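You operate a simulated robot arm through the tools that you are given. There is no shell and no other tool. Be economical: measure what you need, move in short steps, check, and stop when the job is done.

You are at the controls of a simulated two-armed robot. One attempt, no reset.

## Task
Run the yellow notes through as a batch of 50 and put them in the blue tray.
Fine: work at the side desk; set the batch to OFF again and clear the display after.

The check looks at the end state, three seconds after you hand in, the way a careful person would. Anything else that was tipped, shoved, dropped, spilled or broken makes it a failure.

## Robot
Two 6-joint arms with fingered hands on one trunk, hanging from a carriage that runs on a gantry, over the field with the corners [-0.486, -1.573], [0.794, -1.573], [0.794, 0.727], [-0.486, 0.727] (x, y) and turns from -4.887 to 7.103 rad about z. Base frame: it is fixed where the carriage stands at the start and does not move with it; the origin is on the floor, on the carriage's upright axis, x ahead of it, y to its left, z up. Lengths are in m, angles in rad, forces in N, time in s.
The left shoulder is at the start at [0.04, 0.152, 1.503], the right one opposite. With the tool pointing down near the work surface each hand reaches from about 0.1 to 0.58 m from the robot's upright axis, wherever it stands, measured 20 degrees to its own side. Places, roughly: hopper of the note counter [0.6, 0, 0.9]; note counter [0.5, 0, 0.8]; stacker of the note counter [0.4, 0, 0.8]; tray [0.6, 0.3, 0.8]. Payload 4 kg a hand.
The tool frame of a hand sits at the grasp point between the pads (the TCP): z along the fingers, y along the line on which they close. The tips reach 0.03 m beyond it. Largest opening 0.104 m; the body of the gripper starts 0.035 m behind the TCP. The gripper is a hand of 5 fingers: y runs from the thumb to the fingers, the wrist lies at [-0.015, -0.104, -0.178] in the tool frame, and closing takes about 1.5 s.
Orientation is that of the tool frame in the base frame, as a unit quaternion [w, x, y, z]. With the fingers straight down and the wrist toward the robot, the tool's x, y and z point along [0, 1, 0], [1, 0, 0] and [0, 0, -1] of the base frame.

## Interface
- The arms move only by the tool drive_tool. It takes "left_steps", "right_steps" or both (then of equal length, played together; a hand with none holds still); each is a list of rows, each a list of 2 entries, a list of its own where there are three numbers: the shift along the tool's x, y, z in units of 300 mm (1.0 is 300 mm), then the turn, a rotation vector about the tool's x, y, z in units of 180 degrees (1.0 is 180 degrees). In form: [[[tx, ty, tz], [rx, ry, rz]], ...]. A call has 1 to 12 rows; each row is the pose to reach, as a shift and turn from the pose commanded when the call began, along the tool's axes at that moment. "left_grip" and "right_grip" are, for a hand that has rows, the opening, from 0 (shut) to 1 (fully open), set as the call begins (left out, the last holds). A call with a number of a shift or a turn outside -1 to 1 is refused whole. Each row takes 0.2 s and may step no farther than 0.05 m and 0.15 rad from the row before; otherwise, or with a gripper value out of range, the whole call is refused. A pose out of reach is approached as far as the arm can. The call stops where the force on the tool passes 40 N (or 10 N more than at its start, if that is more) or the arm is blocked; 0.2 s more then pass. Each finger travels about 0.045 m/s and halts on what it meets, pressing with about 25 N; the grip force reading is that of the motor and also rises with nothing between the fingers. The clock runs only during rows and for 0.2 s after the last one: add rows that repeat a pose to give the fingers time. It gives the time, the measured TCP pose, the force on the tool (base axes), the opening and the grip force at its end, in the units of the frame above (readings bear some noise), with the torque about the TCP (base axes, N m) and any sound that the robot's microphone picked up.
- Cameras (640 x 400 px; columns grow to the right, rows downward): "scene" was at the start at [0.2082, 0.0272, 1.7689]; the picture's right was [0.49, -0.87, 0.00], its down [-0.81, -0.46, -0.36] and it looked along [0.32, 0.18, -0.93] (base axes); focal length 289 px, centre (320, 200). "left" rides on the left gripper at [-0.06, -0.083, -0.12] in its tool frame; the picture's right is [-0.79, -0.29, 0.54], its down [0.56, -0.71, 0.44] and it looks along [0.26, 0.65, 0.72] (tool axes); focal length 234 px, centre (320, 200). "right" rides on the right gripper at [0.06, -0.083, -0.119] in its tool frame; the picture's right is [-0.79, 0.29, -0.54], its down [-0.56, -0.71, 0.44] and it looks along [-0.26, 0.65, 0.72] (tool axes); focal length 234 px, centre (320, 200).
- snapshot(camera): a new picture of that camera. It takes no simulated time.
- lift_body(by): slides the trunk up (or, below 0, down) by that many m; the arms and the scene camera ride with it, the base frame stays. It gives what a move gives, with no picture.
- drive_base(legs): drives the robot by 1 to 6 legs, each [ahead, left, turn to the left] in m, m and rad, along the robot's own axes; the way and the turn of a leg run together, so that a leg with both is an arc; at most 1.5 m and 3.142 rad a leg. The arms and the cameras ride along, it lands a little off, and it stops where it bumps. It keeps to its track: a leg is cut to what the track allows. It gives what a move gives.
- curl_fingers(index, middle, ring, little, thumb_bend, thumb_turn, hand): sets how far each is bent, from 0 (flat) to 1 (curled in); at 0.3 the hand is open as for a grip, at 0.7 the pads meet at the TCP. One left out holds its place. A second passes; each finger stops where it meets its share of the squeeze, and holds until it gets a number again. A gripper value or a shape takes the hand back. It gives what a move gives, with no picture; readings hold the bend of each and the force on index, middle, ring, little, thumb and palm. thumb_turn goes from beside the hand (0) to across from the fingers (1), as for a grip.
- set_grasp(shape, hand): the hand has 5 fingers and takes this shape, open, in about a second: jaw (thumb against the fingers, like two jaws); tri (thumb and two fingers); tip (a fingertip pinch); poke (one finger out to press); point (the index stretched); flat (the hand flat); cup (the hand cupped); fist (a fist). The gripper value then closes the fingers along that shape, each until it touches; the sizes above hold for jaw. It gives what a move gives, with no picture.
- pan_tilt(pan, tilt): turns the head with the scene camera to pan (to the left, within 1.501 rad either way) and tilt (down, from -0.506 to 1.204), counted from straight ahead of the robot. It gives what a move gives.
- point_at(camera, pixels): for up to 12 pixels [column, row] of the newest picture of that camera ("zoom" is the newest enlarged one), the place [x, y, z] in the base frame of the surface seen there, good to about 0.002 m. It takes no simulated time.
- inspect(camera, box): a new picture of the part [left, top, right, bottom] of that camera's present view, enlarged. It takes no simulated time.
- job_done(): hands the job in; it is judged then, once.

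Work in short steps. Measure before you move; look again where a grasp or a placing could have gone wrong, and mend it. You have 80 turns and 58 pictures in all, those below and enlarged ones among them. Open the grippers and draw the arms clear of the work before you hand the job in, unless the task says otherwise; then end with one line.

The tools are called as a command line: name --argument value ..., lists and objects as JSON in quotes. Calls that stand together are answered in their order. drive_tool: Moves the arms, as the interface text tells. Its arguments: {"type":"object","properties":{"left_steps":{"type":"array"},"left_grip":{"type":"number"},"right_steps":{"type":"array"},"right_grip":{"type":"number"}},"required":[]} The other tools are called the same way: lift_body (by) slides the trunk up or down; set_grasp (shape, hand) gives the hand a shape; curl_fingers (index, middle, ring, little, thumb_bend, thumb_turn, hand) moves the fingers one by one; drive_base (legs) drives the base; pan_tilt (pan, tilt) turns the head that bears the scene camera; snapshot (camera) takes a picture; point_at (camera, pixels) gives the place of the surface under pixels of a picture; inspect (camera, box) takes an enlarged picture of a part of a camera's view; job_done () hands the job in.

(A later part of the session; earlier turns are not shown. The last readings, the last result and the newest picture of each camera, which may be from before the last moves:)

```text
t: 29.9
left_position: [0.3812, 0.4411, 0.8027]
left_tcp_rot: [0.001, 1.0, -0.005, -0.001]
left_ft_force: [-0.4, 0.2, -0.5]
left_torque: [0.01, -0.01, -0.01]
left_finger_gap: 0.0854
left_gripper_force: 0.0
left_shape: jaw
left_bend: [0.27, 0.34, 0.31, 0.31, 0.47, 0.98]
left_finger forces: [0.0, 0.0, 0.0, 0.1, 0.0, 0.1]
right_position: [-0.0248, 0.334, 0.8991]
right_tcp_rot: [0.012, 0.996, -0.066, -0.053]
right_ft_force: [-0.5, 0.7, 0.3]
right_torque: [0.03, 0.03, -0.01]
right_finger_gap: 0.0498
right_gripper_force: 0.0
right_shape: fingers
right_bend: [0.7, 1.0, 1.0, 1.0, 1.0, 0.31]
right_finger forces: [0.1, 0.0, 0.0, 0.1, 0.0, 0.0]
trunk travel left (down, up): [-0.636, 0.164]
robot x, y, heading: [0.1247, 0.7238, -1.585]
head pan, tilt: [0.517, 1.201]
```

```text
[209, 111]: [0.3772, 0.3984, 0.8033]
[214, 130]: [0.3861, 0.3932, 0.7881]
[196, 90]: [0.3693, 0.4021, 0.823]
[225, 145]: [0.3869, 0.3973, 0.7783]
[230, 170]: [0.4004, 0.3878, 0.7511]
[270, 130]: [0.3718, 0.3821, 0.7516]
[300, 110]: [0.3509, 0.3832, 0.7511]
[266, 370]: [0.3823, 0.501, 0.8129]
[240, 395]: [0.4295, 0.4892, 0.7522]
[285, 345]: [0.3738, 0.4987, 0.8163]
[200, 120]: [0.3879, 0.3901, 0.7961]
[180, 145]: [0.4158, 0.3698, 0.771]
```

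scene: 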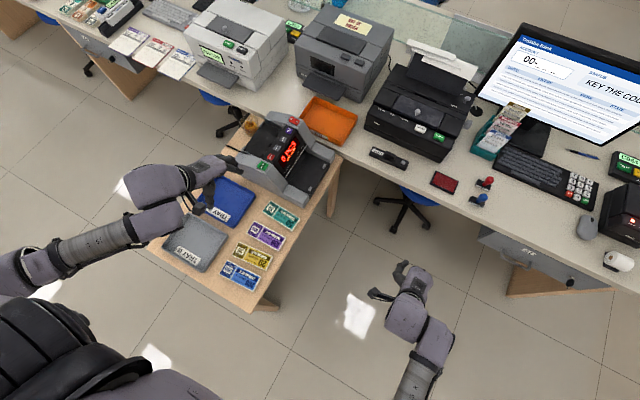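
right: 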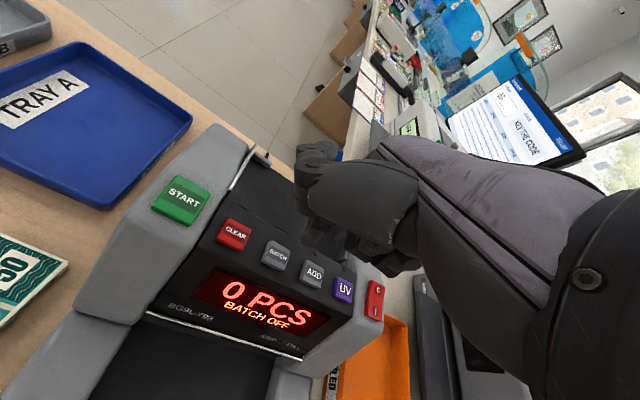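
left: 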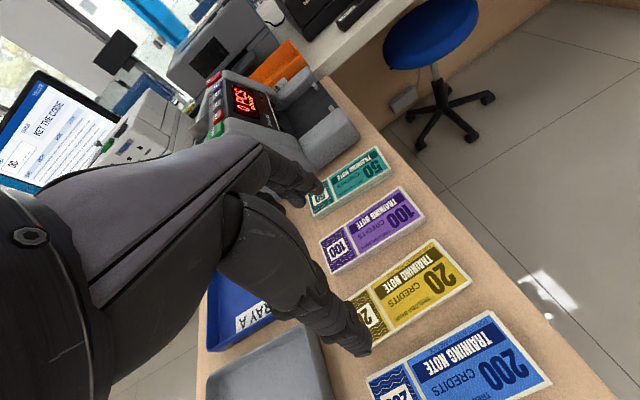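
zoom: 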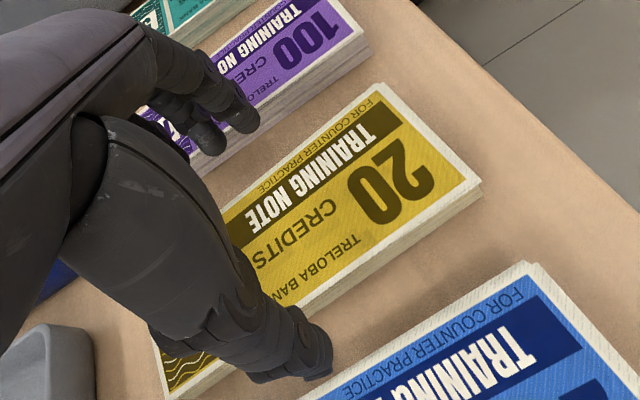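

Tips sit in both gaps (fingers y≈0.39, thumb ≈0.49). Descend 16 mm and close.

drive_tool --left_steps '[[[0, 0, 0.03], [0, 0, 0]], [[0, 0, 0.055], [0, 0, 0]], [[0, 0, 0.055], [0, 0, 0]]]'

drive_tool --left_grip 0.4 --left_steps '[[[0, 0, 0], [0, 0, 0]], [[0, 0, 0], [0, 0, 0]], [[0, 0, 0], [0, 0, 0]], [[0, 0, 0], [0, 0, 0]], [[0, 0, 0], [0, 0, 0]], [[0, 0, 0], [0, 0, 0]], [[0, 0, 0], [0, 0, 0]]]'

inspect --camera "left" --box '[200, 120, 480, 400]'

```text
t: 30.7
left_position: [0.3813, 0.4408, 0.7867]
left_tcp_rot: [0.001, 1.0, -0.004, 0.0]
left_ft_force: [-0.6, 1.1, 1.8]
left_torque: [-0.06, -0.05, -0.01]
left_finger_gap: 0.085
left_gripper_force: 0.0
left_shape: jaw
left_bend: [0.27, 0.34, 0.31, 0.31, 0.47, 0.98]
left_finger forces: [0.0, 1.8, 0.1, 0.1, 0.0, 0.0]
right_position: [-0.024, 0.3333, 0.8993]
right_tcp_rot: [0.014, 0.996, -0.066, -0.053]
right_ft_force: [0.1, 0.0, 0.5]
right_torque: [0.01, -0.04, -0.05]
right_finger_gap: 0.0493
right_gripper_force: 0.3
right_shape: fingers
right_bend: [0.7, 1.0, 1.0, 1.0, 1.0, 0.31]
right_finger forces: [0.0, 0.0, 0.1, 0.0, 0.1, 0.0]
trunk travel left (down, up): [-0.636, 0.164]
robot x, y, heading: [0.1312, 0.7263, -1.58]
head pan, tilt: [0.517, 1.201]
```

```text
t: 32.3
left_position: [0.3808, 0.4418, 0.7862]
left_tcp_rot: [0.001, 1.0, -0.004, 0.0]
left_ft_force: [0.0, 0.5, -0.7]
left_torque: [0.01, 0.02, -0.02]
left_finger_gap: 0.0546
left_gripper_force: 24.7
left_shape: jaw
left_bend: [0.74, 0.44, 0.43, 0.7, 0.68, 0.99]
left_finger forces: [12.0, 7.2, 2.7, 0.0, 22.1, 0.0]
right_position: [-0.0246, 0.3337, 0.8993]
right_tcp_rot: [0.014, 0.996, -0.066, -0.053]
right_ft_force: [0.7, 0.4, -0.6]
right_torque: [0.0, -0.02, -0.01]
right_finger_gap: 0.0495
right_gripper_force: 0.0
right_shape: fingers
right_bend: [0.7, 1.0, 1.0, 1.0, 1.0, 0.31]
right_finger forces: [0.0, 0.1, 0.0, 0.0, 0.0, 0.0]
trunk travel left (down, up): [-0.636, 0.164]
robot x, y, heading: [0.1287, 0.727, -1.581]
head pan, tilt: [0.517, 1.201]
```

```text
1.43 times, centred on (340, 260) of left
```

zoom: 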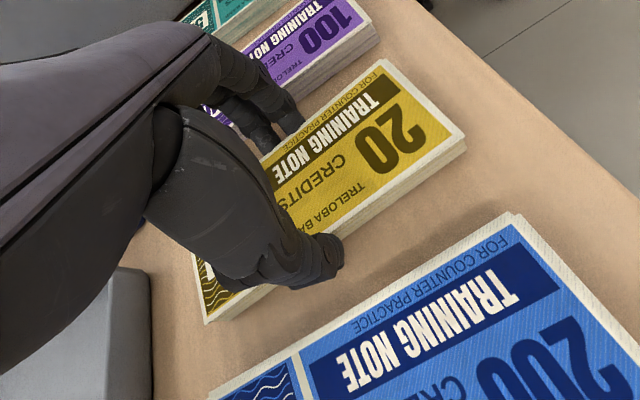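

Grip force 24.7 with fingers and thumb loaded. Lift 3 cm and check.

drive_tool --left_steps '[[[0, 0, -0.03], [0, 0, 0]], [[0, 0, -0.06], [0, 0, 0]], [[0, 0, -0.1], [0, 0, 0]], [[0, 0, -0.1], [0, 0, 0]]]'

snapshot --camera "left"

inspect --camera "scene" --box '[250, 190, 370, 310]'

```text
t: 33.3
left_position: [0.3826, 0.4414, 0.8169]
left_tcp_rot: [0.001, 1.0, -0.005, 0.0]
left_ft_force: [0.2, -0.6, -0.8]
left_torque: [0.01, -0.02, 0.02]
left_finger_gap: 0.0546
left_gripper_force: 25.1
left_shape: jaw
left_bend: [0.74, 0.44, 0.43, 0.7, 0.68, 0.99]
left_finger forces: [12.0, 7.2, 2.9, 0.0, 22.1, 0.1]
right_position: [-0.0239, 0.3341, 0.8999]
right_tcp_rot: [0.013, 0.996, -0.066, -0.053]
right_ft_force: [0.5, 0.0, 0.3]
right_torque: [0.0, -0.02, 0.01]
right_finger_gap: 0.0497
right_gripper_force: 0.1
right_shape: fingers
right_bend: [0.7, 1.0, 1.0, 1.0, 1.0, 0.31]
right_finger forces: [0.0, 0.1, 0.0, 0.0, 0.0, 0.0]
trunk travel left (down, up): [-0.636, 0.164]
robot x, y, heading: [0.1253, 0.7237, -1.579]
head pan, tilt: [0.517, 1.201]
```

```text
29 pictures are left
```

left: 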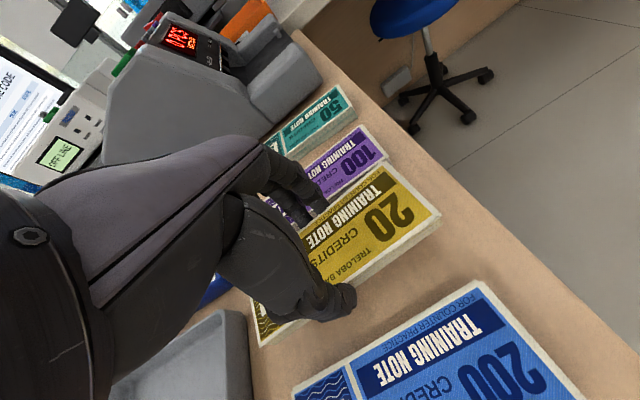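

```text
3.33 times, centred on (310, 250) of scene
```

zoom: 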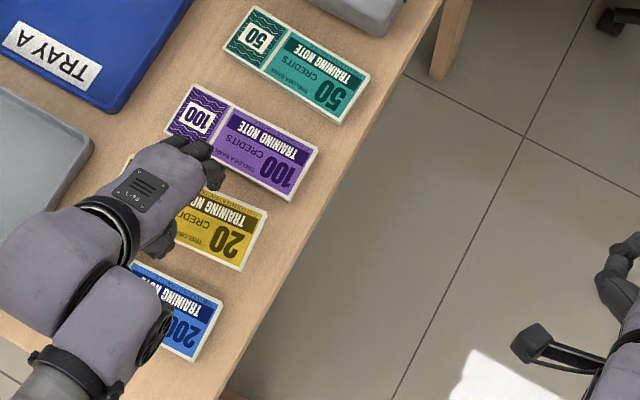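

The pack is lifted and level, others untouched. I raise the trunk and hand, then measure the desk machines near the right-hand path.

lift_body --by 0.16

drive_tool --left_steps '[[[0, 0, -0.06], [0, 0, 0]], [[0, 0, -0.12], [0, 0, 0]], [[0, 0, -0.17], [0, 0, 0]], [[0, 0, -0.17], [0, 0, 0]]]'

snapshot --camera "scene"

```text
t: 35.1
left_position: [0.3814, 0.4421, 0.9767]
left_tcp_rot: [0.001, 1.0, -0.005, 0.0]
left_ft_force: [0.6, -0.2, 0.2]
left_torque: [-0.07, 0.01, 0.01]
left_finger_gap: 0.0546
left_gripper_force: 25.2
left_shape: jaw
left_bend: [0.74, 0.44, 0.43, 0.7, 0.68, 0.99]
left_finger forces: [11.9, 7.2, 2.9, 0.0, 22.1, 0.0]
right_position: [-0.0244, 0.3331, 1.0586]
right_tcp_rot: [0.013, 0.996, -0.066, -0.053]
right_ft_force: [-0.2, 0.0, 0.3]
right_torque: [0.0, 0.0, -0.02]
right_finger_gap: 0.0495
right_gripper_force: 0.0
right_shape: fingers
right_bend: [0.7, 1.0, 1.0, 1.0, 1.0, 0.31]
right_finger forces: [0.0, 0.0, 0.1, 0.0, 0.0, 0.0]
trunk travel left (down, up): [-0.796, 0.004]
robot x, y, heading: [0.128, 0.7226, -1.584]
head pan, tilt: [0.517, 1.201]
```

```text
t: 36.1
left_position: [0.3825, 0.441, 1.0272]
left_tcp_rot: [0.0, 1.0, -0.004, 0.0]
left_ft_force: [-0.9, -0.4, -0.4]
left_torque: [0.0, 0.01, 0.0]
left_finger_gap: 0.0545
left_gripper_force: 25.1
left_shape: jaw
left_bend: [0.74, 0.44, 0.43, 0.7, 0.68, 0.99]
left_finger forces: [12.0, 7.2, 2.9, 0.0, 22.1, 0.0]
right_position: [-0.0237, 0.3336, 1.0596]
right_tcp_rot: [0.013, 0.996, -0.066, -0.053]
right_ft_force: [0.9, -0.6, 0.0]
right_torque: [0.01, 0.01, 0.02]
right_finger_gap: 0.0498
right_gripper_force: 0.0
right_shape: fingers
right_bend: [0.7, 1.0, 1.0, 1.0, 1.0, 0.31]
right_finger forces: [0.0, 0.0, 0.0, 0.1, 0.0, 0.0]
trunk travel left (down, up): [-0.796, 0.004]
robot x, y, heading: [0.132, 0.727, -1.581]
head pan, tilt: [0.517, 1.201]
```

```text
27 pictures are left
```

scene: 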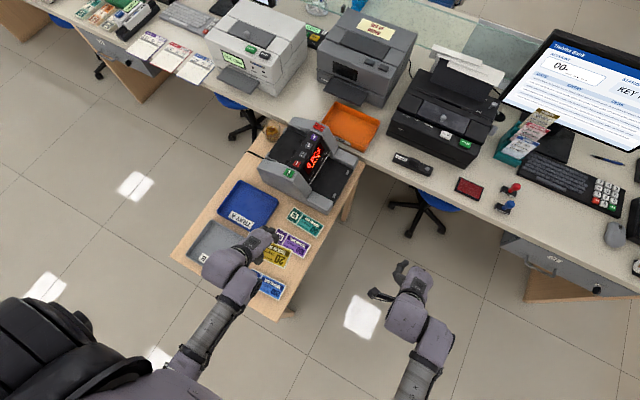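

Measuring the desk machines and tray positions from the scene picture.

point_at --camera "scene" --pixels '[[325, 50], [365, 65], [345, 90], [395, 70], [425, 110], [400, 115], [450, 75], [350, 125], [230, 70], [273, 128], [255, 165], [410, 160]]'

```text
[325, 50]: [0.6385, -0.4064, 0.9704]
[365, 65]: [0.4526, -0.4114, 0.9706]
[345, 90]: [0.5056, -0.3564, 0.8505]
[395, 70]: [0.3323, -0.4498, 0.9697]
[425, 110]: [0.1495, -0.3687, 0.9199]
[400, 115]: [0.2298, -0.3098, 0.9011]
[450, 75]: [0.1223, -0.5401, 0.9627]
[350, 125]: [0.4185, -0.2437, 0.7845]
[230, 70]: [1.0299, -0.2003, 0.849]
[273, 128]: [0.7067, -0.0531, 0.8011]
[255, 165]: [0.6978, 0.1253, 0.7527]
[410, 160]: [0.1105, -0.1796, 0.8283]
```

Everything on the desk is below 0.97 m, so both hands clear. I turn the robot back to heading 0 and drive to about (0.19,−0.11).

drive_base --legs '[[0, 0, 1.581], [0.06, -0.83, 0]]'

snapshot --camera "scene"

snapshot --camera "left"

```text
t: 44.3
left_position: [0.4691, 0.1569, 1.0286]
left_tcp_rot: [0.001, 0.708, 0.706, 0.0]
left_ft_force: [0.3, 0.3, -0.1]
left_torque: [0.03, -0.02, 0.01]
left_finger_gap: 0.0542
left_gripper_force: 24.9
left_shape: jaw
left_bend: [0.74, 0.44, 0.43, 0.7, 0.69, 0.99]
left_finger forces: [12.0, 7.0, 2.8, 0.1, 22.0, 0.1]
right_position: [0.5778, -0.2504, 1.0602]
right_tcp_rot: [0.047, 0.749, 0.66, -0.028]
right_ft_force: [0.0, 0.3, 0.3]
right_torque: [-0.01, -0.01, 0.0]
right_finger_gap: 0.0493
right_gripper_force: 0.0
right_shape: fingers
right_bend: [0.7, 1.0, 1.0, 1.0, 1.0, 0.31]
right_finger forces: [0.0, 0.0, 0.0, 0.0, 0.0, 0.0]
trunk travel left (down, up): [-0.796, 0.004]
robot x, y, heading: [0.1856, -0.1001, -0.007]
head pan, tilt: [0.517, 1.201]
```

```text
26 pictures are left
```

scene: 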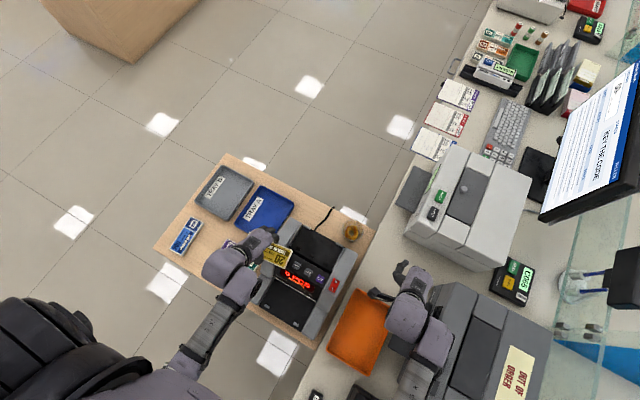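

```text
25 pictures are left
```

left: 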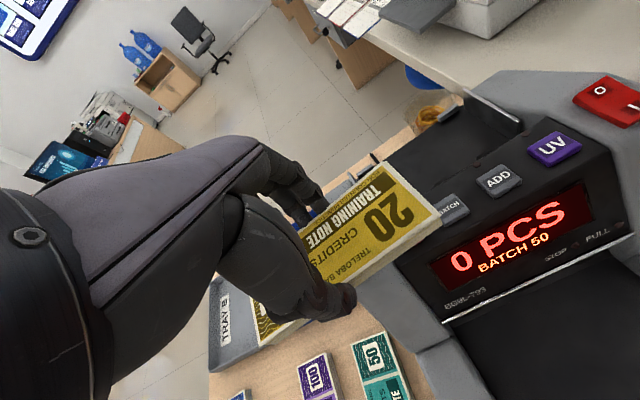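

The hopper opening is ~0.164 wide vs pack 0.15. I zoom to measure pack ends and hopper walls accurately.

inspect --camera "scene" --box '[240, 200, 380, 340]'

point_at --camera "left" --pixels '[[384, 168], [437, 213], [380, 175], [425, 222], [262, 335], [258, 310], [508, 113], [480, 98], [440, 130], [500, 140], [350, 187], [470, 195]]'

```text
2.86 times, centred on (310, 270) of scene
```

zoom: 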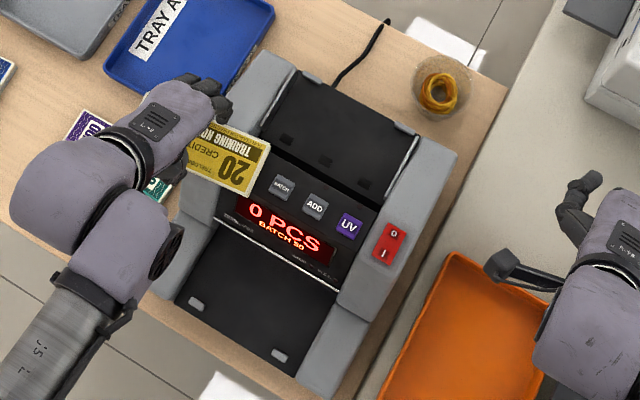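

```text
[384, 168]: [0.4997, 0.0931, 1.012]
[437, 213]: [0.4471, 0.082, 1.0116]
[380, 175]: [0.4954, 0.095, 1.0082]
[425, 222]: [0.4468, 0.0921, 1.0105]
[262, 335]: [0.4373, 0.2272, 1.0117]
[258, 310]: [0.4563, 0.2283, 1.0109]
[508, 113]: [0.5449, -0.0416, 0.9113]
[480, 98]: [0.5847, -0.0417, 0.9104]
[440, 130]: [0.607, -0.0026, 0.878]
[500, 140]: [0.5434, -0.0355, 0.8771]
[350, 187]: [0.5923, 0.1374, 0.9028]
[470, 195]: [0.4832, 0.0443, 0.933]
```

The pack may be slightly yawed; measure its visible corners in the zoom, and the hopper plates.

point_at --camera "zoom" --pixels '[[268, 152], [247, 192], [258, 172], [220, 128], [215, 180], [232, 135], [232, 187], [292, 82], [278, 108], [410, 150], [397, 185], [290, 130]]'

inspect --camera "left" --box '[230, 150, 450, 350]'

```text
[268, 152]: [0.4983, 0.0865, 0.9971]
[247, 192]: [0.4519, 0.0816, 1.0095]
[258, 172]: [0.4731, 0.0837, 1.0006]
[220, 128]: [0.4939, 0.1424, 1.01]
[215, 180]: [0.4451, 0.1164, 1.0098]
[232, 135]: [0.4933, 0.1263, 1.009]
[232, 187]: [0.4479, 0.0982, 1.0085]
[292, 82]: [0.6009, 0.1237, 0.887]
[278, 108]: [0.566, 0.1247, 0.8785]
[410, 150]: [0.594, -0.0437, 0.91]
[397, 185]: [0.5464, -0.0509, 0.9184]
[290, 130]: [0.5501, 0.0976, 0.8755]
```

```text
2.00 times, centred on (340, 250) of left
```

zoom: 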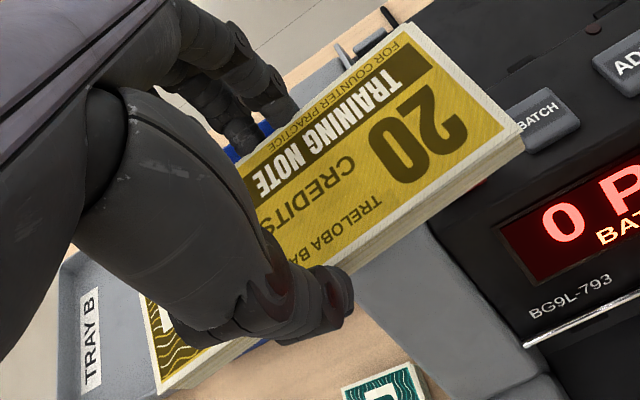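

Corners in this zoom: (407,28), (518,132), (163,385), (146,300). Measure them.

point_at --camera "zoom" --pixels '[[408, 30], [516, 132], [440, 62], [480, 98], [163, 382], [147, 303], [155, 345], [400, 218], [370, 62], [440, 190], [330, 92], [460, 175]]'

```text
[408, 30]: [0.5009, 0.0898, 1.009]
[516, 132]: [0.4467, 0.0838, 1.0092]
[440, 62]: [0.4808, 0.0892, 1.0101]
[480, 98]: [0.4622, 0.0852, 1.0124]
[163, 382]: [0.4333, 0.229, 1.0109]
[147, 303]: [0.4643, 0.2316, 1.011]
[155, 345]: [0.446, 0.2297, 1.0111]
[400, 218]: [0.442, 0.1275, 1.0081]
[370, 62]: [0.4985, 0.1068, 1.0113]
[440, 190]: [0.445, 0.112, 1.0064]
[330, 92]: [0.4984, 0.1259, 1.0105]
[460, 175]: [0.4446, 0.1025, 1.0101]
```

Pack is yawed +0.092 rad; hopper centre y≈0.041. I move above the hopper, to TCP (0.575,0.039), correcting the yaw.

drive_tool --left_steps '[[[-0.1, 0.09, 0], [0, 0, 0.008]], [[-0.2, 0.18, 0], [0, 0, 0.016]], [[-0.3, 0.27, 0], [0, 0, 0.024]], [[-0.393, 0.353, 0], [0, 0, 0.0293]], [[-0.393, 0.353, 0.15], [0, 0, 0.0293]], [[-0.393, 0.353, 0.23], [0, 0, 0.0293]], [[-0.393, 0.353, 0.23], [0, 0, 0.0293]]]'

snapshot --camera "left"

inspect --camera "scene" --box '[250, 180, 390, 320]'

```text
t: 46.1
left_position: [0.5671, 0.0653, 0.952]
left_tcp_rot: [-0.02, 0.743, 0.669, 0.012]
left_ft_force: [0.5, -0.2, 1.2]
left_torque: [0.12, 0.04, -0.02]
left_finger_gap: 0.0544
left_gripper_force: 25.0
left_shape: jaw
left_bend: [0.74, 0.44, 0.42, 0.7, 0.69, 0.99]
left_finger forces: [12.4, 7.5, 3.3, 0.1, 22.8, 0.1]
right_position: [0.5796, -0.25, 1.0605]
right_tcp_rot: [0.047, 0.75, 0.66, -0.028]
right_ft_force: [0.0, -0.3, -0.5]
right_torque: [0.0, 0.01, -0.02]
right_finger_gap: 0.0492
right_gripper_force: 0.0
right_shape: fingers
right_bend: [0.7, 1.0, 1.0, 1.0, 1.0, 0.31]
right_finger forces: [0.0, 0.1, 0.0, 0.0, 0.0, 0.0]
trunk travel left (down, up): [-0.796, 0.004]
robot x, y, heading: [0.1885, -0.0994, -0.006]
head pan, tilt: [0.517, 1.201]
stopped in row 7 (left hand): the arm was blocked; the commanded pose is now the measured one
```

```text
22 pictures are left
```

left: 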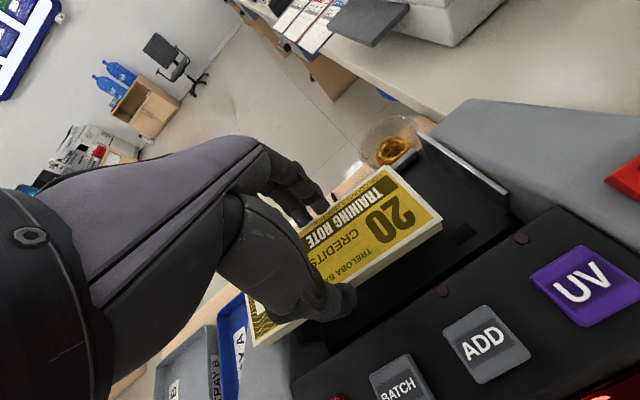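

```text
2.86 times, centred on (320, 250) of scene
```

zoom: 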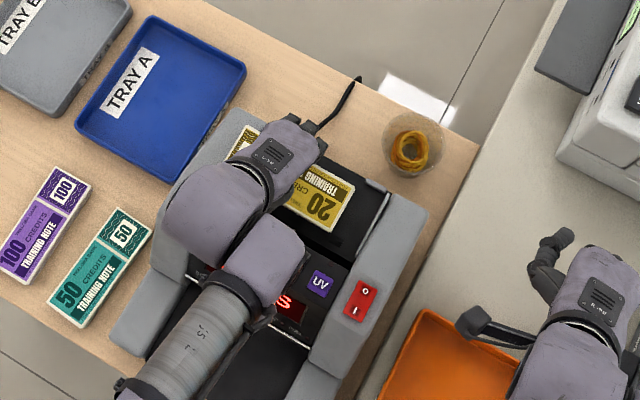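

The arm stopped at y 0.065 (pack end over the left wall, slight tilt). I raise 3 cm and shift the base −26 mm in y, +8 mm in x.

drive_tool --left_steps '[[[0, 0, -0.06], [0, 0, 0]], [[0, 0, -0.12], [0, 0, 0]], [[0, 0, -0.12], [0, 0, 0]]]'

drive_base --legs '[[0.008, -0.05, 0.006]]'

```text
t: 46.9
left_position: [0.5769, 0.0799, 0.9915]
left_tcp_rot: [-0.026, 0.745, 0.666, 0.028]
left_ft_force: [-0.1, -0.3, -0.2]
left_torque: [-0.01, -0.01, 0.04]
left_finger_gap: 0.0547
left_gripper_force: 25.0
left_shape: jaw
left_bend: [0.74, 0.44, 0.42, 0.7, 0.69, 0.99]
left_finger forces: [12.4, 7.4, 2.9, 0.0, 22.8, 0.1]
right_position: [0.5775, -0.2499, 1.0596]
right_tcp_rot: [0.047, 0.75, 0.66, -0.029]
right_ft_force: [-0.5, 0.7, -0.5]
right_torque: [-0.04, -0.02, -0.01]
right_finger_gap: 0.0496
right_gripper_force: 0.1
right_shape: fingers
right_bend: [0.7, 1.0, 1.0, 1.0, 1.0, 0.31]
right_finger forces: [0.1, 0.0, 0.0, 0.0, 0.0, 0.1]
trunk travel left (down, up): [-0.796, 0.004]
robot x, y, heading: [0.1842, -0.0969, -0.009]
head pan, tilt: [0.517, 1.201]
```

```text
t: 47.9
left_position: [0.5795, 0.0319, 0.9895]
left_tcp_rot: [-0.028, 0.743, 0.668, 0.025]
left_ft_force: [0.2, 0.2, -0.3]
left_torque: [0.01, 0.0, 0.01]
left_finger_gap: 0.0546
left_gripper_force: 24.8
left_shape: jaw
left_bend: [0.74, 0.44, 0.42, 0.7, 0.69, 0.99]
left_finger forces: [12.3, 7.4, 2.9, 0.0, 22.8, 0.0]
right_position: [0.5866, -0.2972, 1.0607]
right_tcp_rot: [0.047, 0.748, 0.661, -0.028]
right_ft_force: [0.7, 0.2, -0.2]
right_torque: [-0.03, 0.01, 0.02]
right_finger_gap: 0.0495
right_gripper_force: 0.0
right_shape: fingers
right_bend: [0.7, 1.0, 1.0, 1.0, 1.0, 0.31]
right_finger forces: [0.0, 0.0, 0.1, 0.1, 0.1, 0.0]
trunk travel left (down, up): [-0.796, 0.004]
robot x, y, heading: [0.1923, -0.1518, -0.002]
head pan, tilt: [0.517, 1.201]
```

Now TCP (0.58,0.032,0.99). I correct the tilt and offset while descending 3 cm.

drive_tool --left_steps '[[[0.007, -0.008, 0.05], [-0.0012, -0.012, -0.0022]], [[0.014, -0.017, 0.101], [-0.0024, -0.0239, -0.0045]], [[0.014, -0.017, 0.101], [-0.0024, -0.0239, -0.0045]]]'

inspect --camera "left" --box '[220, 100, 520, 400]'

point_at --camera "zoom" --pixels '[[400, 120], [440, 200]]'

```text
t: 48.7
left_position: [0.5744, 0.0383, 0.9591]
left_tcp_rot: [-0.001, 0.738, 0.675, 0.0]
left_ft_force: [0.2, 0.3, -1.3]
left_torque: [0.01, 0.03, -0.03]
left_finger_gap: 0.0542
left_gripper_force: 24.7
left_shape: jaw
left_bend: [0.74, 0.44, 0.42, 0.7, 0.69, 0.99]
left_finger forces: [12.3, 7.5, 3.0, 0.0, 22.6, 0.0]
right_position: [0.5868, -0.2988, 1.0596]
right_tcp_rot: [0.047, 0.748, 0.661, -0.028]
right_ft_force: [-0.7, -0.5, 0.1]
right_torque: [-0.03, 0.0, -0.02]
right_finger_gap: 0.0495
right_gripper_force: 0.1
right_shape: fingers
right_bend: [0.7, 1.0, 1.0, 1.0, 1.0, 0.31]
right_finger forces: [0.0, 0.1, 0.0, 0.0, 0.0, 0.0]
trunk travel left (down, up): [-0.796, 0.004]
robot x, y, heading: [0.1927, -0.1519, 0.002]
head pan, tilt: [0.517, 1.201]
```

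```text
1.33 times, centred on (370, 250) of left
```

zoom: 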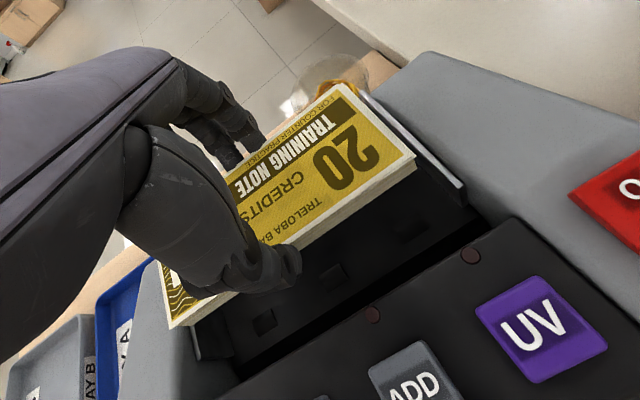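

```text
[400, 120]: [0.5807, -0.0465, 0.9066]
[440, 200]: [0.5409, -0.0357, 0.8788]
```

Well-positioned now. Measure pack corners at (345,88), (413,155), (173,322), (160,265) before lowering.

point_at --camera "zoom" --pixels '[[345, 88], [411, 155], [175, 322], [162, 270], [300, 115], [360, 190], [415, 165], [445, 165], [370, 100], [200, 340], [210, 360], [230, 370]]'

```text
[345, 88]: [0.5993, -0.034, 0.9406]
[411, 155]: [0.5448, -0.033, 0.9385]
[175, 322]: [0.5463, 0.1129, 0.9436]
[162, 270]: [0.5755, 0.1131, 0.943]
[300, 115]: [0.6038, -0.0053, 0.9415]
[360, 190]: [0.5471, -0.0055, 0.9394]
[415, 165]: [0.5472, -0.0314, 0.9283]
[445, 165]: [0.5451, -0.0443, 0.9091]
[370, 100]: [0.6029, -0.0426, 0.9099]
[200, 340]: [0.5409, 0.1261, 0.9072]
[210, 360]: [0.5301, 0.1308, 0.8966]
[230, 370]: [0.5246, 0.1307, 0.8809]
```

Pack spans y −0.034..0.113, walls −0.044..0.126: centred and straight. Lower 44 mm.

drive_tool --left_steps '[[[0.003, 0, 0.07], [0, 0, 0]], [[0.003, 0, 0.12], [0, 0, 0]], [[0.003, 0, 0.145], [0, 0, 0]], [[0.003, 0, 0.145], [0, 0, 0]]]'

inspect --camera "left" --box '[220, 100, 520, 400]'

```text
t: 49.7
left_position: [0.5735, 0.0402, 0.9167]
left_tcp_rot: [0.0, 0.738, 0.674, 0.0]
left_ft_force: [-1.5, -0.5, -0.8]
left_torque: [-0.01, -0.03, 0.02]
left_finger_gap: 0.054
left_gripper_force: 24.5
left_shape: jaw
left_bend: [0.74, 0.44, 0.42, 0.7, 0.69, 0.99]
left_finger forces: [12.3, 7.4, 3.1, 0.1, 22.7, 0.0]
right_position: [0.5875, -0.2978, 1.0598]
right_tcp_rot: [0.048, 0.748, 0.662, -0.028]
right_ft_force: [0.3, 0.5, -0.3]
right_torque: [-0.01, 0.04, -0.03]
right_finger_gap: 0.0494
right_gripper_force: 0.1
right_shape: fingers
right_bend: [0.7, 1.0, 1.0, 1.0, 1.0, 0.31]
right_finger forces: [0.0, 0.0, 0.0, 0.0, 0.1, 0.0]
trunk travel left (down, up): [-0.796, 0.004]
robot x, y, heading: [0.1931, -0.1501, 0.002]
head pan, tilt: [0.517, 1.201]
```

```text
1.33 times, centred on (370, 250) of left
```

zoom: 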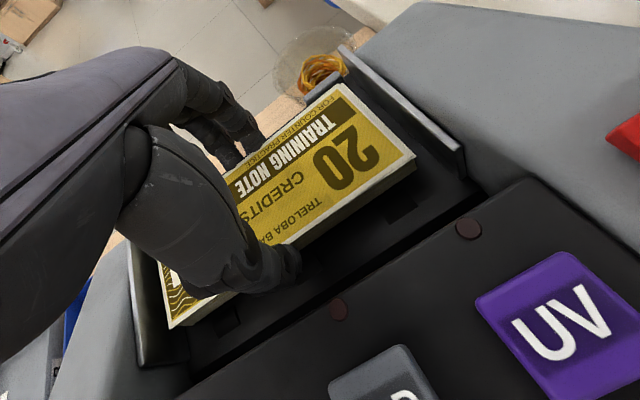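

It sits between the walls. Lower 4 mm more, open to ~0.8, and lift off.

drive_tool --left_steps '[[[0, 0, 0.013], [0, 0, 0]], [[0, 0, 0.013], [0, 0, 0]]]'

drive_tool --left_grip 0.8 --left_steps '[[[0, 0, 0], [0, 0, 0]], [[0, 0, 0], [0, 0, 0]], [[0, 0, 0], [0, 0, 0]], [[0, 0, 0], [0, 0, 0]], [[0, 0, 0], [0, 0, 0]]]'

drive_tool --left_steps '[[[0, 0, -0.05], [0, 0, 0]], [[0, 0, -0.1], [0, 0, 0]], [[0, 0, -0.2], [0, 0, 0]], [[0, 0, -0.25], [0, 0, 0]]]'

snapshot --camera "left"

```text
t: 50.3
left_position: [0.5754, 0.0392, 0.9111]
left_tcp_rot: [0.0, 0.738, 0.675, 0.0]
left_ft_force: [0.2, -0.2, 0.2]
left_torque: [-0.03, 0.02, 0.01]
left_finger_gap: 0.0543
left_gripper_force: 24.8
left_shape: jaw
left_bend: [0.74, 0.44, 0.42, 0.7, 0.69, 0.99]
left_finger forces: [12.4, 7.5, 2.9, 0.1, 22.5, 0.0]
right_position: [0.5877, -0.2978, 1.059]
right_tcp_rot: [0.047, 0.748, 0.661, -0.028]
right_ft_force: [0.4, -0.2, -1.1]
right_torque: [0.04, 0.01, 0.01]
right_finger_gap: 0.0495
right_gripper_force: 0.1
right_shape: fingers
right_bend: [0.7, 1.0, 1.0, 1.0, 1.0, 0.31]
right_finger forces: [0.1, 0.1, 0.0, 0.0, 0.0, 0.0]
trunk travel left (down, up): [-0.796, 0.004]
robot x, y, heading: [0.1893, -0.1493, 0.004]
head pan, tilt: [0.517, 1.201]
```

```text
t: 51.5
left_position: [0.5745, 0.0389, 0.9116]
left_tcp_rot: [0.0, 0.739, 0.674, 0.0]
left_ft_force: [-0.2, -0.1, 0.9]
left_torque: [0.02, 0.02, 0.01]
left_finger_gap: 0.083
left_gripper_force: 0.1
left_shape: jaw
left_bend: [0.27, 0.34, 0.32, 0.31, 0.5, 0.98]
left_finger forces: [0.0, 0.1, 0.0, 0.0, 0.0, 0.0]
right_position: [0.5875, -0.2985, 1.0604]
right_tcp_rot: [0.047, 0.747, 0.662, -0.028]
right_ft_force: [0.0, 0.7, -0.3]
right_torque: [-0.01, 0.01, 0.01]
right_finger_gap: 0.0497
right_gripper_force: 0.1
right_shape: fingers
right_bend: [0.7, 1.0, 1.0, 1.0, 1.0, 0.31]
right_finger forces: [0.0, 0.0, 0.1, 0.0, 0.1, 0.0]
trunk travel left (down, up): [-0.796, 0.004]
robot x, y, heading: [0.1922, -0.1512, -0.004]
head pan, tilt: [0.517, 1.201]
```

```text
t: 52.5
left_position: [0.5732, 0.0382, 0.9864]
left_tcp_rot: [0.0, 0.739, 0.674, 0.001]
left_ft_force: [0.3, -0.5, -0.3]
left_torque: [0.01, 0.01, 0.02]
left_finger_gap: 0.0828
left_gripper_force: 0.1
left_shape: jaw
left_bend: [0.27, 0.34, 0.32, 0.31, 0.5, 0.98]
left_finger forces: [0.0, 0.0, 0.0, 0.0, 0.0, 0.0]
right_position: [0.5864, -0.2977, 1.0597]
right_tcp_rot: [0.047, 0.748, 0.661, -0.029]
right_ft_force: [-0.3, -0.3, -0.4]
right_torque: [0.0, 0.0, 0.0]
right_finger_gap: 0.0501
right_gripper_force: 0.1
right_shape: fingers
right_bend: [0.7, 1.0, 1.0, 1.0, 1.0, 0.31]
right_finger forces: [0.0, 0.1, 0.0, 0.0, 0.0, 0.1]
trunk travel left (down, up): [-0.796, 0.004]
robot x, y, heading: [0.1921, -0.1501, -0.005]
head pan, tilt: [0.517, 1.201]
```

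```text
18 pictures are left
```

left: 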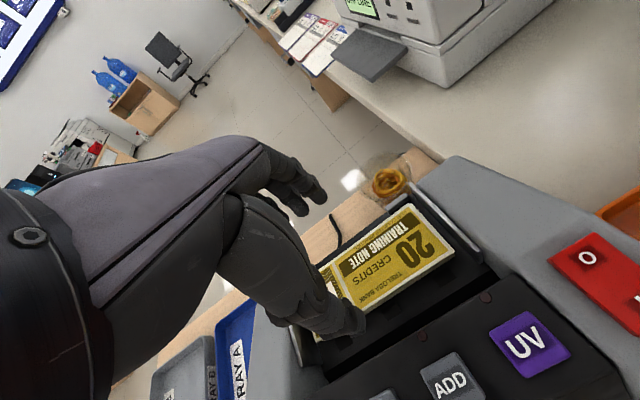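

The pack rests in the hopper. I raise the left hand and shift the base so that the right index comes above START (0.485,0.155).

drive_tool --left_steps '[[[0, 0, -0.1], [0, 0, 0]], [[0, 0, -0.2], [0, 0, 0]]]'

drive_base --legs '[[-0.108, 0.447, 0]]'

```text
t: 53.1
left_position: [0.5757, 0.0424, 1.0489]
left_tcp_rot: [0.0, 0.738, 0.674, 0.002]
left_ft_force: [0.0, -0.1, -0.9]
left_torque: [0.01, -0.03, -0.01]
left_finger_gap: 0.0828
left_gripper_force: 0.0
left_shape: jaw
left_bend: [0.27, 0.34, 0.32, 0.31, 0.5, 0.98]
left_finger forces: [0.0, 0.1, 0.1, 0.0, 0.0, 0.1]
right_position: [0.5874, -0.2978, 1.0595]
right_tcp_rot: [0.047, 0.748, 0.661, -0.028]
right_ft_force: [-0.9, -0.3, -0.3]
right_torque: [0.03, 0.02, 0.01]
right_finger_gap: 0.0495
right_gripper_force: 0.1
right_shape: fingers
right_bend: [0.7, 1.0, 1.0, 1.0, 1.0, 0.31]
right_finger forces: [0.1, 0.0, 0.1, 0.0, 0.0, 0.0]
trunk travel left (down, up): [-0.796, 0.004]
robot x, y, heading: [0.1922, -0.1498, 0.002]
head pan, tilt: [0.517, 1.201]
```

```text
t: 55.8
left_position: [0.4674, 0.4906, 1.0458]
left_tcp_rot: [-0.001, 0.739, 0.674, 0.0]
left_ft_force: [0.3, -1.1, -0.1]
left_torque: [0.01, 0.02, -0.02]
left_finger_gap: 0.0829
left_gripper_force: 0.1
left_shape: jaw
left_bend: [0.27, 0.34, 0.32, 0.31, 0.5, 0.98]
left_finger forces: [0.1, 0.0, 0.1, 0.0, 0.1, 0.0]
right_position: [0.4796, 0.1495, 1.061]
right_tcp_rot: [0.047, 0.747, 0.662, -0.028]
right_ft_force: [1.4, 0.6, -0.3]
right_torque: [-0.02, -0.02, -0.03]
right_finger_gap: 0.0494
right_gripper_force: 0.1
right_shape: fingers
right_bend: [0.7, 1.0, 1.0, 1.0, 1.0, 0.31]
right_finger forces: [0.1, 0.0, 0.0, 0.1, 0.0, 0.1]
trunk travel left (down, up): [-0.796, 0.004]
robot x, y, heading: [0.0871, 0.2978, -0.0]
head pan, tilt: [0.517, 1.201]
```

The index is above START at TCP (0.480,0.1495,1.061). Go straight down ~85 mm, just short of contact, and read.

drive_tool --right_steps '[[[0.01, -0.003, 0.1], [0, 0, 0]], [[0.02, -0.006, 0.2], [0, 0, 0]], [[0.029, -0.0085, 0.28], [0, 0, 0]], [[0.029, -0.0085, 0.28], [0, 0, 0]]]'

inspect --camera "right" --box '[160, 120, 400, 360]'

```text
t: 56.8
left_position: [0.4663, 0.4909, 1.0464]
left_tcp_rot: [-0.001, 0.738, 0.674, 0.001]
left_ft_force: [0.1, -0.4, -0.6]
left_torque: [-0.02, 0.0, 0.02]
left_finger_gap: 0.0831
left_gripper_force: 0.1
left_shape: jaw
left_bend: [0.27, 0.34, 0.32, 0.31, 0.5, 0.98]
left_finger forces: [0.1, 0.0, 0.1, 0.0, 0.0, 0.1]
right_position: [0.482, 0.1502, 0.9738]
right_tcp_rot: [0.048, 0.747, 0.662, -0.028]
right_ft_force: [-0.4, 0.3, 0.7]
right_torque: [0.02, -0.02, -0.01]
right_finger_gap: 0.0496
right_gripper_force: 0.0
right_shape: fingers
right_bend: [0.7, 1.0, 1.0, 1.0, 1.0, 0.31]
right_finger forces: [0.0, 0.0, 0.0, 0.1, 0.0, 0.0]
trunk travel left (down, up): [-0.796, 0.004]
robot x, y, heading: [0.0863, 0.3002, 0.005]
head pan, tilt: [0.517, 1.201]
```

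```text
1.67 times, centred on (280, 240) of right
```

zoom: 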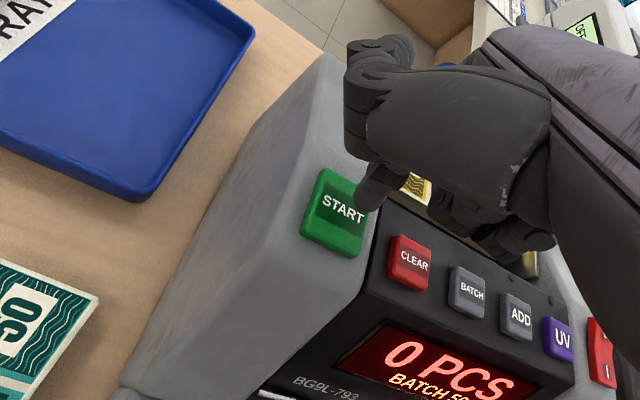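

The tip is just above the upper right edge of START; shift slightly toward its middle, press 9–10 mm down, then retract.

drive_tool --right_steps '[[[0.011, -0.014, 0.0], [0, 0, 0]], [[0.011, -0.014, 0.015], [0, 0, 0]], [[0.012, -0.015, 0.028], [0, 0, 0]], [[0.012, -0.015, 0.031], [0, 0, 0]], [[0.012, -0.015, 0.031], [0, 0, 0]]]'

drive_tool --right_steps '[[[0, 0, -0.06], [0, 0, 0]], [[0, 0, -0.12], [0, 0, 0]], [[0, 0, -0.12], [0, 0, 0]], [[0, 0, -0.12], [0, 0, 0]], [[0, 0, -0.12], [0, 0, 0]], [[0, 0, -0.12], [0, 0, 0]], [[0, 0, -0.12], [0, 0, 0]], [[0, 0, -0.12], [0, 0, 0]], [[0, 0, -0.12], [0, 0, 0]], [[0, 0, -0.12], [0, 0, 0]], [[0, 0, -0.12], [0, 0, 0]], [[0, 0, -0.12], [0, 0, 0]]]'

snapshot --camera "right"

```text
t: 58.0
left_position: [0.4675, 0.4892, 1.0455]
left_tcp_rot: [0.0, 0.738, 0.674, 0.001]
left_ft_force: [-1.0, -0.2, -0.7]
left_torque: [0.01, 0.0, 0.0]
left_finger_gap: 0.083
left_gripper_force: 0.0
left_shape: jaw
left_bend: [0.27, 0.34, 0.32, 0.31, 0.5, 0.98]
left_finger forces: [0.0, 0.0, 0.1, 0.1, 0.0, 0.0]
right_position: [0.4784, 0.1519, 0.9649]
right_tcp_rot: [0.048, 0.747, 0.662, -0.029]
right_ft_force: [0.3, -0.7, 3.6]
right_torque: [0.02, -0.06, -0.02]
right_finger_gap: 0.0497
right_gripper_force: 2.6
right_shape: fingers
right_bend: [0.7, 1.0, 1.0, 1.0, 1.0, 0.31]
right_finger forces: [3.8, 0.0, 0.0, 0.1, 0.1, 0.0]
trunk travel left (down, up): [-0.796, 0.004]
robot x, y, heading: [0.0812, 0.2984, 0.003]
head pan, tilt: [0.517, 1.201]
heard: click
```

```text
t: 60.6
left_position: [0.4681, 0.4895, 1.0461]
left_tcp_rot: [-0.001, 0.739, 0.674, 0.0]
left_ft_force: [0.3, 0.1, 0.4]
left_torque: [0.02, 0.0, -0.01]
left_finger_gap: 0.0828
left_gripper_force: 0.0
left_shape: jaw
left_bend: [0.27, 0.34, 0.32, 0.31, 0.5, 0.98]
left_finger forces: [0.0, 0.0, 0.0, 0.1, 0.0, 0.0]
right_position: [0.4765, 0.1571, 1.0008]
right_tcp_rot: [0.047, 0.747, 0.662, -0.029]
right_ft_force: [1.0, 0.6, 0.1]
right_torque: [0.0, 0.0, -0.04]
right_finger_gap: 0.0497
right_gripper_force: 0.0
right_shape: fingers
right_bend: [0.7, 1.0, 1.0, 1.0, 1.0, 0.31]
right_finger forces: [0.0, 0.0, 0.1, 0.0, 0.0, 0.0]
trunk travel left (down, up): [-0.796, 0.004]
robot x, y, heading: [0.086, 0.2986, 0.004]
head pan, tilt: [0.517, 1.201]
```

```text
16 pictures are left
```

right: 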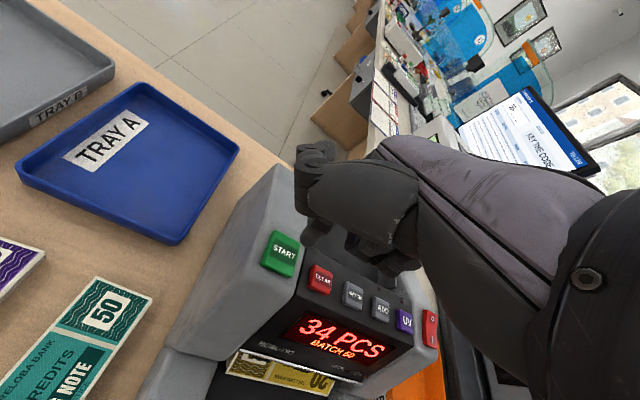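

It's counting (34 PCS, notes in the stacker). I raise the right hand further and wait for it to finish.

drive_tool --right_steps '[[[0, 0, -0.1], [0, 0, 0]], [[0, 0, -0.18], [0, 0, 0]], [[0, 0, -0.18], [0, 0, 0]], [[0, 0, -0.18], [0, 0, 0]], [[0, 0, -0.18], [0, 0, 0]], [[0, 0, -0.18], [0, 0, 0]], [[0, 0, -0.18], [0, 0, 0]], [[0, 0, -0.18], [0, 0, 0]], [[0, 0, -0.18], [0, 0, 0]], [[0, 0, -0.18], [0, 0, 0]], [[0, 0, -0.18], [0, 0, 0]], [[0, 0, -0.18], [0, 0, 0]]]'

snapshot --camera "scene"

inspect --camera "right" --box '[180, 210, 440, 400]'

```text
t: 63.2
left_position: [0.4662, 0.4894, 1.0456]
left_tcp_rot: [-0.001, 0.738, 0.674, 0.0]
left_ft_force: [0.2, 0.4, -0.5]
left_torque: [0.02, 0.01, -0.03]
left_finger_gap: 0.083
left_gripper_force: 0.0
left_shape: jaw
left_bend: [0.27, 0.34, 0.32, 0.31, 0.5, 0.98]
left_finger forces: [0.0, 0.0, 0.0, 0.1, 0.0, 0.0]
right_position: [0.4735, 0.1625, 1.055]
right_tcp_rot: [0.048, 0.748, 0.661, -0.028]
right_ft_force: [-0.1, -0.3, 0.7]
right_torque: [0.01, -0.05, 0.02]
right_finger_gap: 0.0494
right_gripper_force: 0.0
right_shape: fingers
right_bend: [0.7, 1.0, 1.0, 1.0, 1.0, 0.31]
right_finger forces: [0.1, 0.1, 0.0, 0.0, 0.1, 0.0]
trunk travel left (down, up): [-0.796, 0.004]
robot x, y, heading: [0.0853, 0.3013, 0.002]
head pan, tilt: [0.517, 1.201]
```

```text
15 pictures are left
```

scene: 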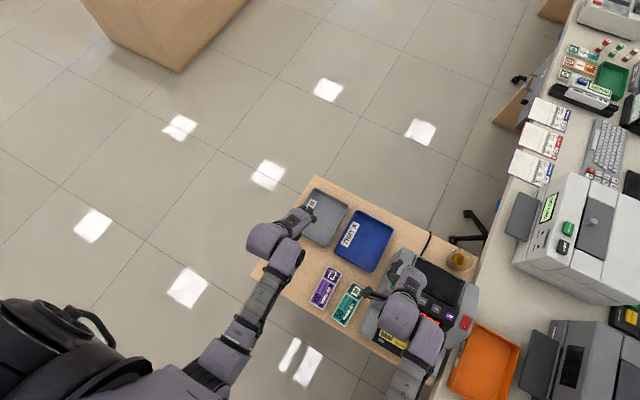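

```text
2.11 times, centred on (310, 305) of right
```

zoom: 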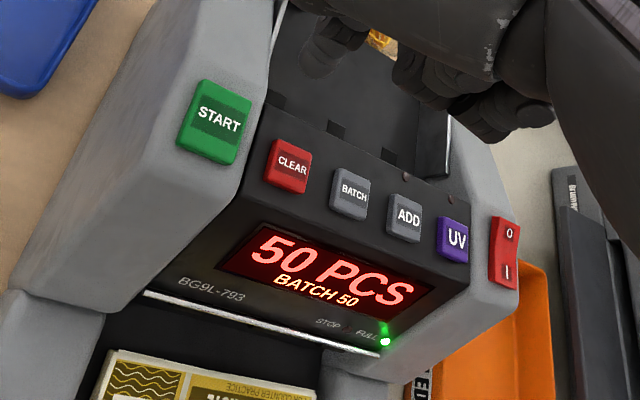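

50 PCS counted, hopper empty. I drive so the left hand comes near the stacker and look at the pack there.

drive_base --legs '[[-0.085, 0, 0], [0, -0.37, 0]]'

snapshot --camera "left"

inspect --camera "scene" --box '[250, 180, 410, 340]'

```text
t: 66.3
left_position: [0.384, 0.1225, 1.0468]
left_tcp_rot: [-0.001, 0.739, 0.674, 0.0]
left_ft_force: [-0.2, 0.3, 0.1]
left_torque: [0.01, -0.01, 0.01]
left_finger_gap: 0.0828
left_gripper_force: 0.0
left_shape: jaw
left_bend: [0.27, 0.34, 0.32, 0.31, 0.5, 0.98]
left_finger forces: [0.0, 0.1, 0.0, 0.0, 0.1, 0.0]
right_position: [0.3915, -0.2045, 1.054]
right_tcp_rot: [0.048, 0.748, 0.661, -0.028]
right_ft_force: [0.2, 0.2, -0.6]
right_torque: [0.01, -0.05, -0.02]
right_finger_gap: 0.0495
right_gripper_force: 0.2
right_shape: fingers
right_bend: [0.7, 1.0, 1.0, 1.0, 1.0, 0.31]
right_finger forces: [0.1, 0.1, 0.0, 0.0, 0.0, 0.0]
trunk travel left (down, up): [-0.796, 0.004]
robot x, y, heading: [0.005, -0.0681, -0.001]
head pan, tilt: [0.517, 1.201]
```

```text
13 pictures are left
```

left: 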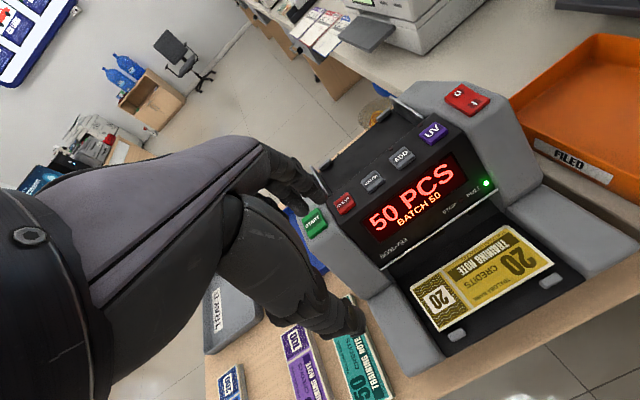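

```text
2.50 times, centred on (330, 260) of scene
```

zoom: 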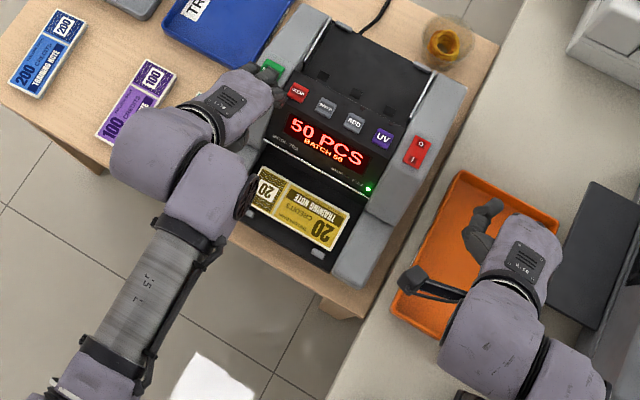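

Pack in the stacker at left-picture (480,275). Measure its corners, the stacker floor, posts and side walls.

point_at --camera "left" --pixels '[[413, 286], [523, 228], [551, 263], [440, 327], [480, 275], [550, 281], [457, 336], [500, 320], [415, 270], [410, 340], [590, 250], [500, 225]]'

point_at --camera "zoom" --pixels '[[262, 168], [348, 210], [330, 248], [250, 205], [300, 215], [317, 254], [270, 235], [325, 175], [365, 262], [240, 180], [345, 225], [290, 235]]'

```text
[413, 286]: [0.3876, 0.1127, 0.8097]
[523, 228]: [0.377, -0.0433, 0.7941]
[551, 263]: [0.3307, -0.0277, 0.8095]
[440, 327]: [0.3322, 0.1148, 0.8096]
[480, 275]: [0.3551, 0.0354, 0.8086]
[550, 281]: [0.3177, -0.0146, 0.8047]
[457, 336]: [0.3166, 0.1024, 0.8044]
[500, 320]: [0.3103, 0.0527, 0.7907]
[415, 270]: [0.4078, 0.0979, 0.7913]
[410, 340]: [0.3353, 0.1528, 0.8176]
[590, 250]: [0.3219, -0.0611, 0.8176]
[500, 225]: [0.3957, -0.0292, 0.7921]
```

```text
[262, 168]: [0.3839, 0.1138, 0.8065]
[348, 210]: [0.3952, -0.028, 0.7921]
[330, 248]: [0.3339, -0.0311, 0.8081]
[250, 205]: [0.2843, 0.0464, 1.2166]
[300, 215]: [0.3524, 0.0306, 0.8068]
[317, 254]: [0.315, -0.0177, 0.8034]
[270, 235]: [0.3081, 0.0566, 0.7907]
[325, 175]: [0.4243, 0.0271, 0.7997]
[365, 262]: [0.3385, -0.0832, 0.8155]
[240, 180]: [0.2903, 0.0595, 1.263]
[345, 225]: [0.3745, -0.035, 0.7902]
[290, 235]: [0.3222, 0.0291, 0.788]
```

Pack x 0.330–0.392, y −0.033–0.117, floor 0.790. I measure the panel's front overhang for finger clearance.

point_at --camera "zoom" --pixels '[[290, 160], [320, 176], [350, 190], [320, 165], [320, 140], [345, 155], [300, 110], [275, 165], [360, 200], [310, 170]]'

point_at --camera "left" --pixels '[[430, 235], [440, 243], [400, 262], [420, 225], [425, 212], [470, 213], [390, 275], [450, 250], [480, 205], [400, 185]]'

```text
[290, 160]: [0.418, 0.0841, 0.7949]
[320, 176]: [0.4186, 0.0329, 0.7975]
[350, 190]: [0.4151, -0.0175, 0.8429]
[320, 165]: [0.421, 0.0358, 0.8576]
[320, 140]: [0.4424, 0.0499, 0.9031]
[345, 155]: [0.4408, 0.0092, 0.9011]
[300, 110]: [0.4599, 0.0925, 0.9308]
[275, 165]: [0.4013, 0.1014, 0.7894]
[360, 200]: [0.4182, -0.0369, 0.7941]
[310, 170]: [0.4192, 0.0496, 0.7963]
```

```text
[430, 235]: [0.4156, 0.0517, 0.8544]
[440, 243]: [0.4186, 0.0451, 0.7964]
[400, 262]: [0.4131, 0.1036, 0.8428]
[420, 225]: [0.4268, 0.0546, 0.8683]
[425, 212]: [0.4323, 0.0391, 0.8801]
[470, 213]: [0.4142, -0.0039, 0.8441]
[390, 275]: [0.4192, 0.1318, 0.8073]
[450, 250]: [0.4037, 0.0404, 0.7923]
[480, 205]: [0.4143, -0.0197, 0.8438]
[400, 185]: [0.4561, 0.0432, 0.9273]
```

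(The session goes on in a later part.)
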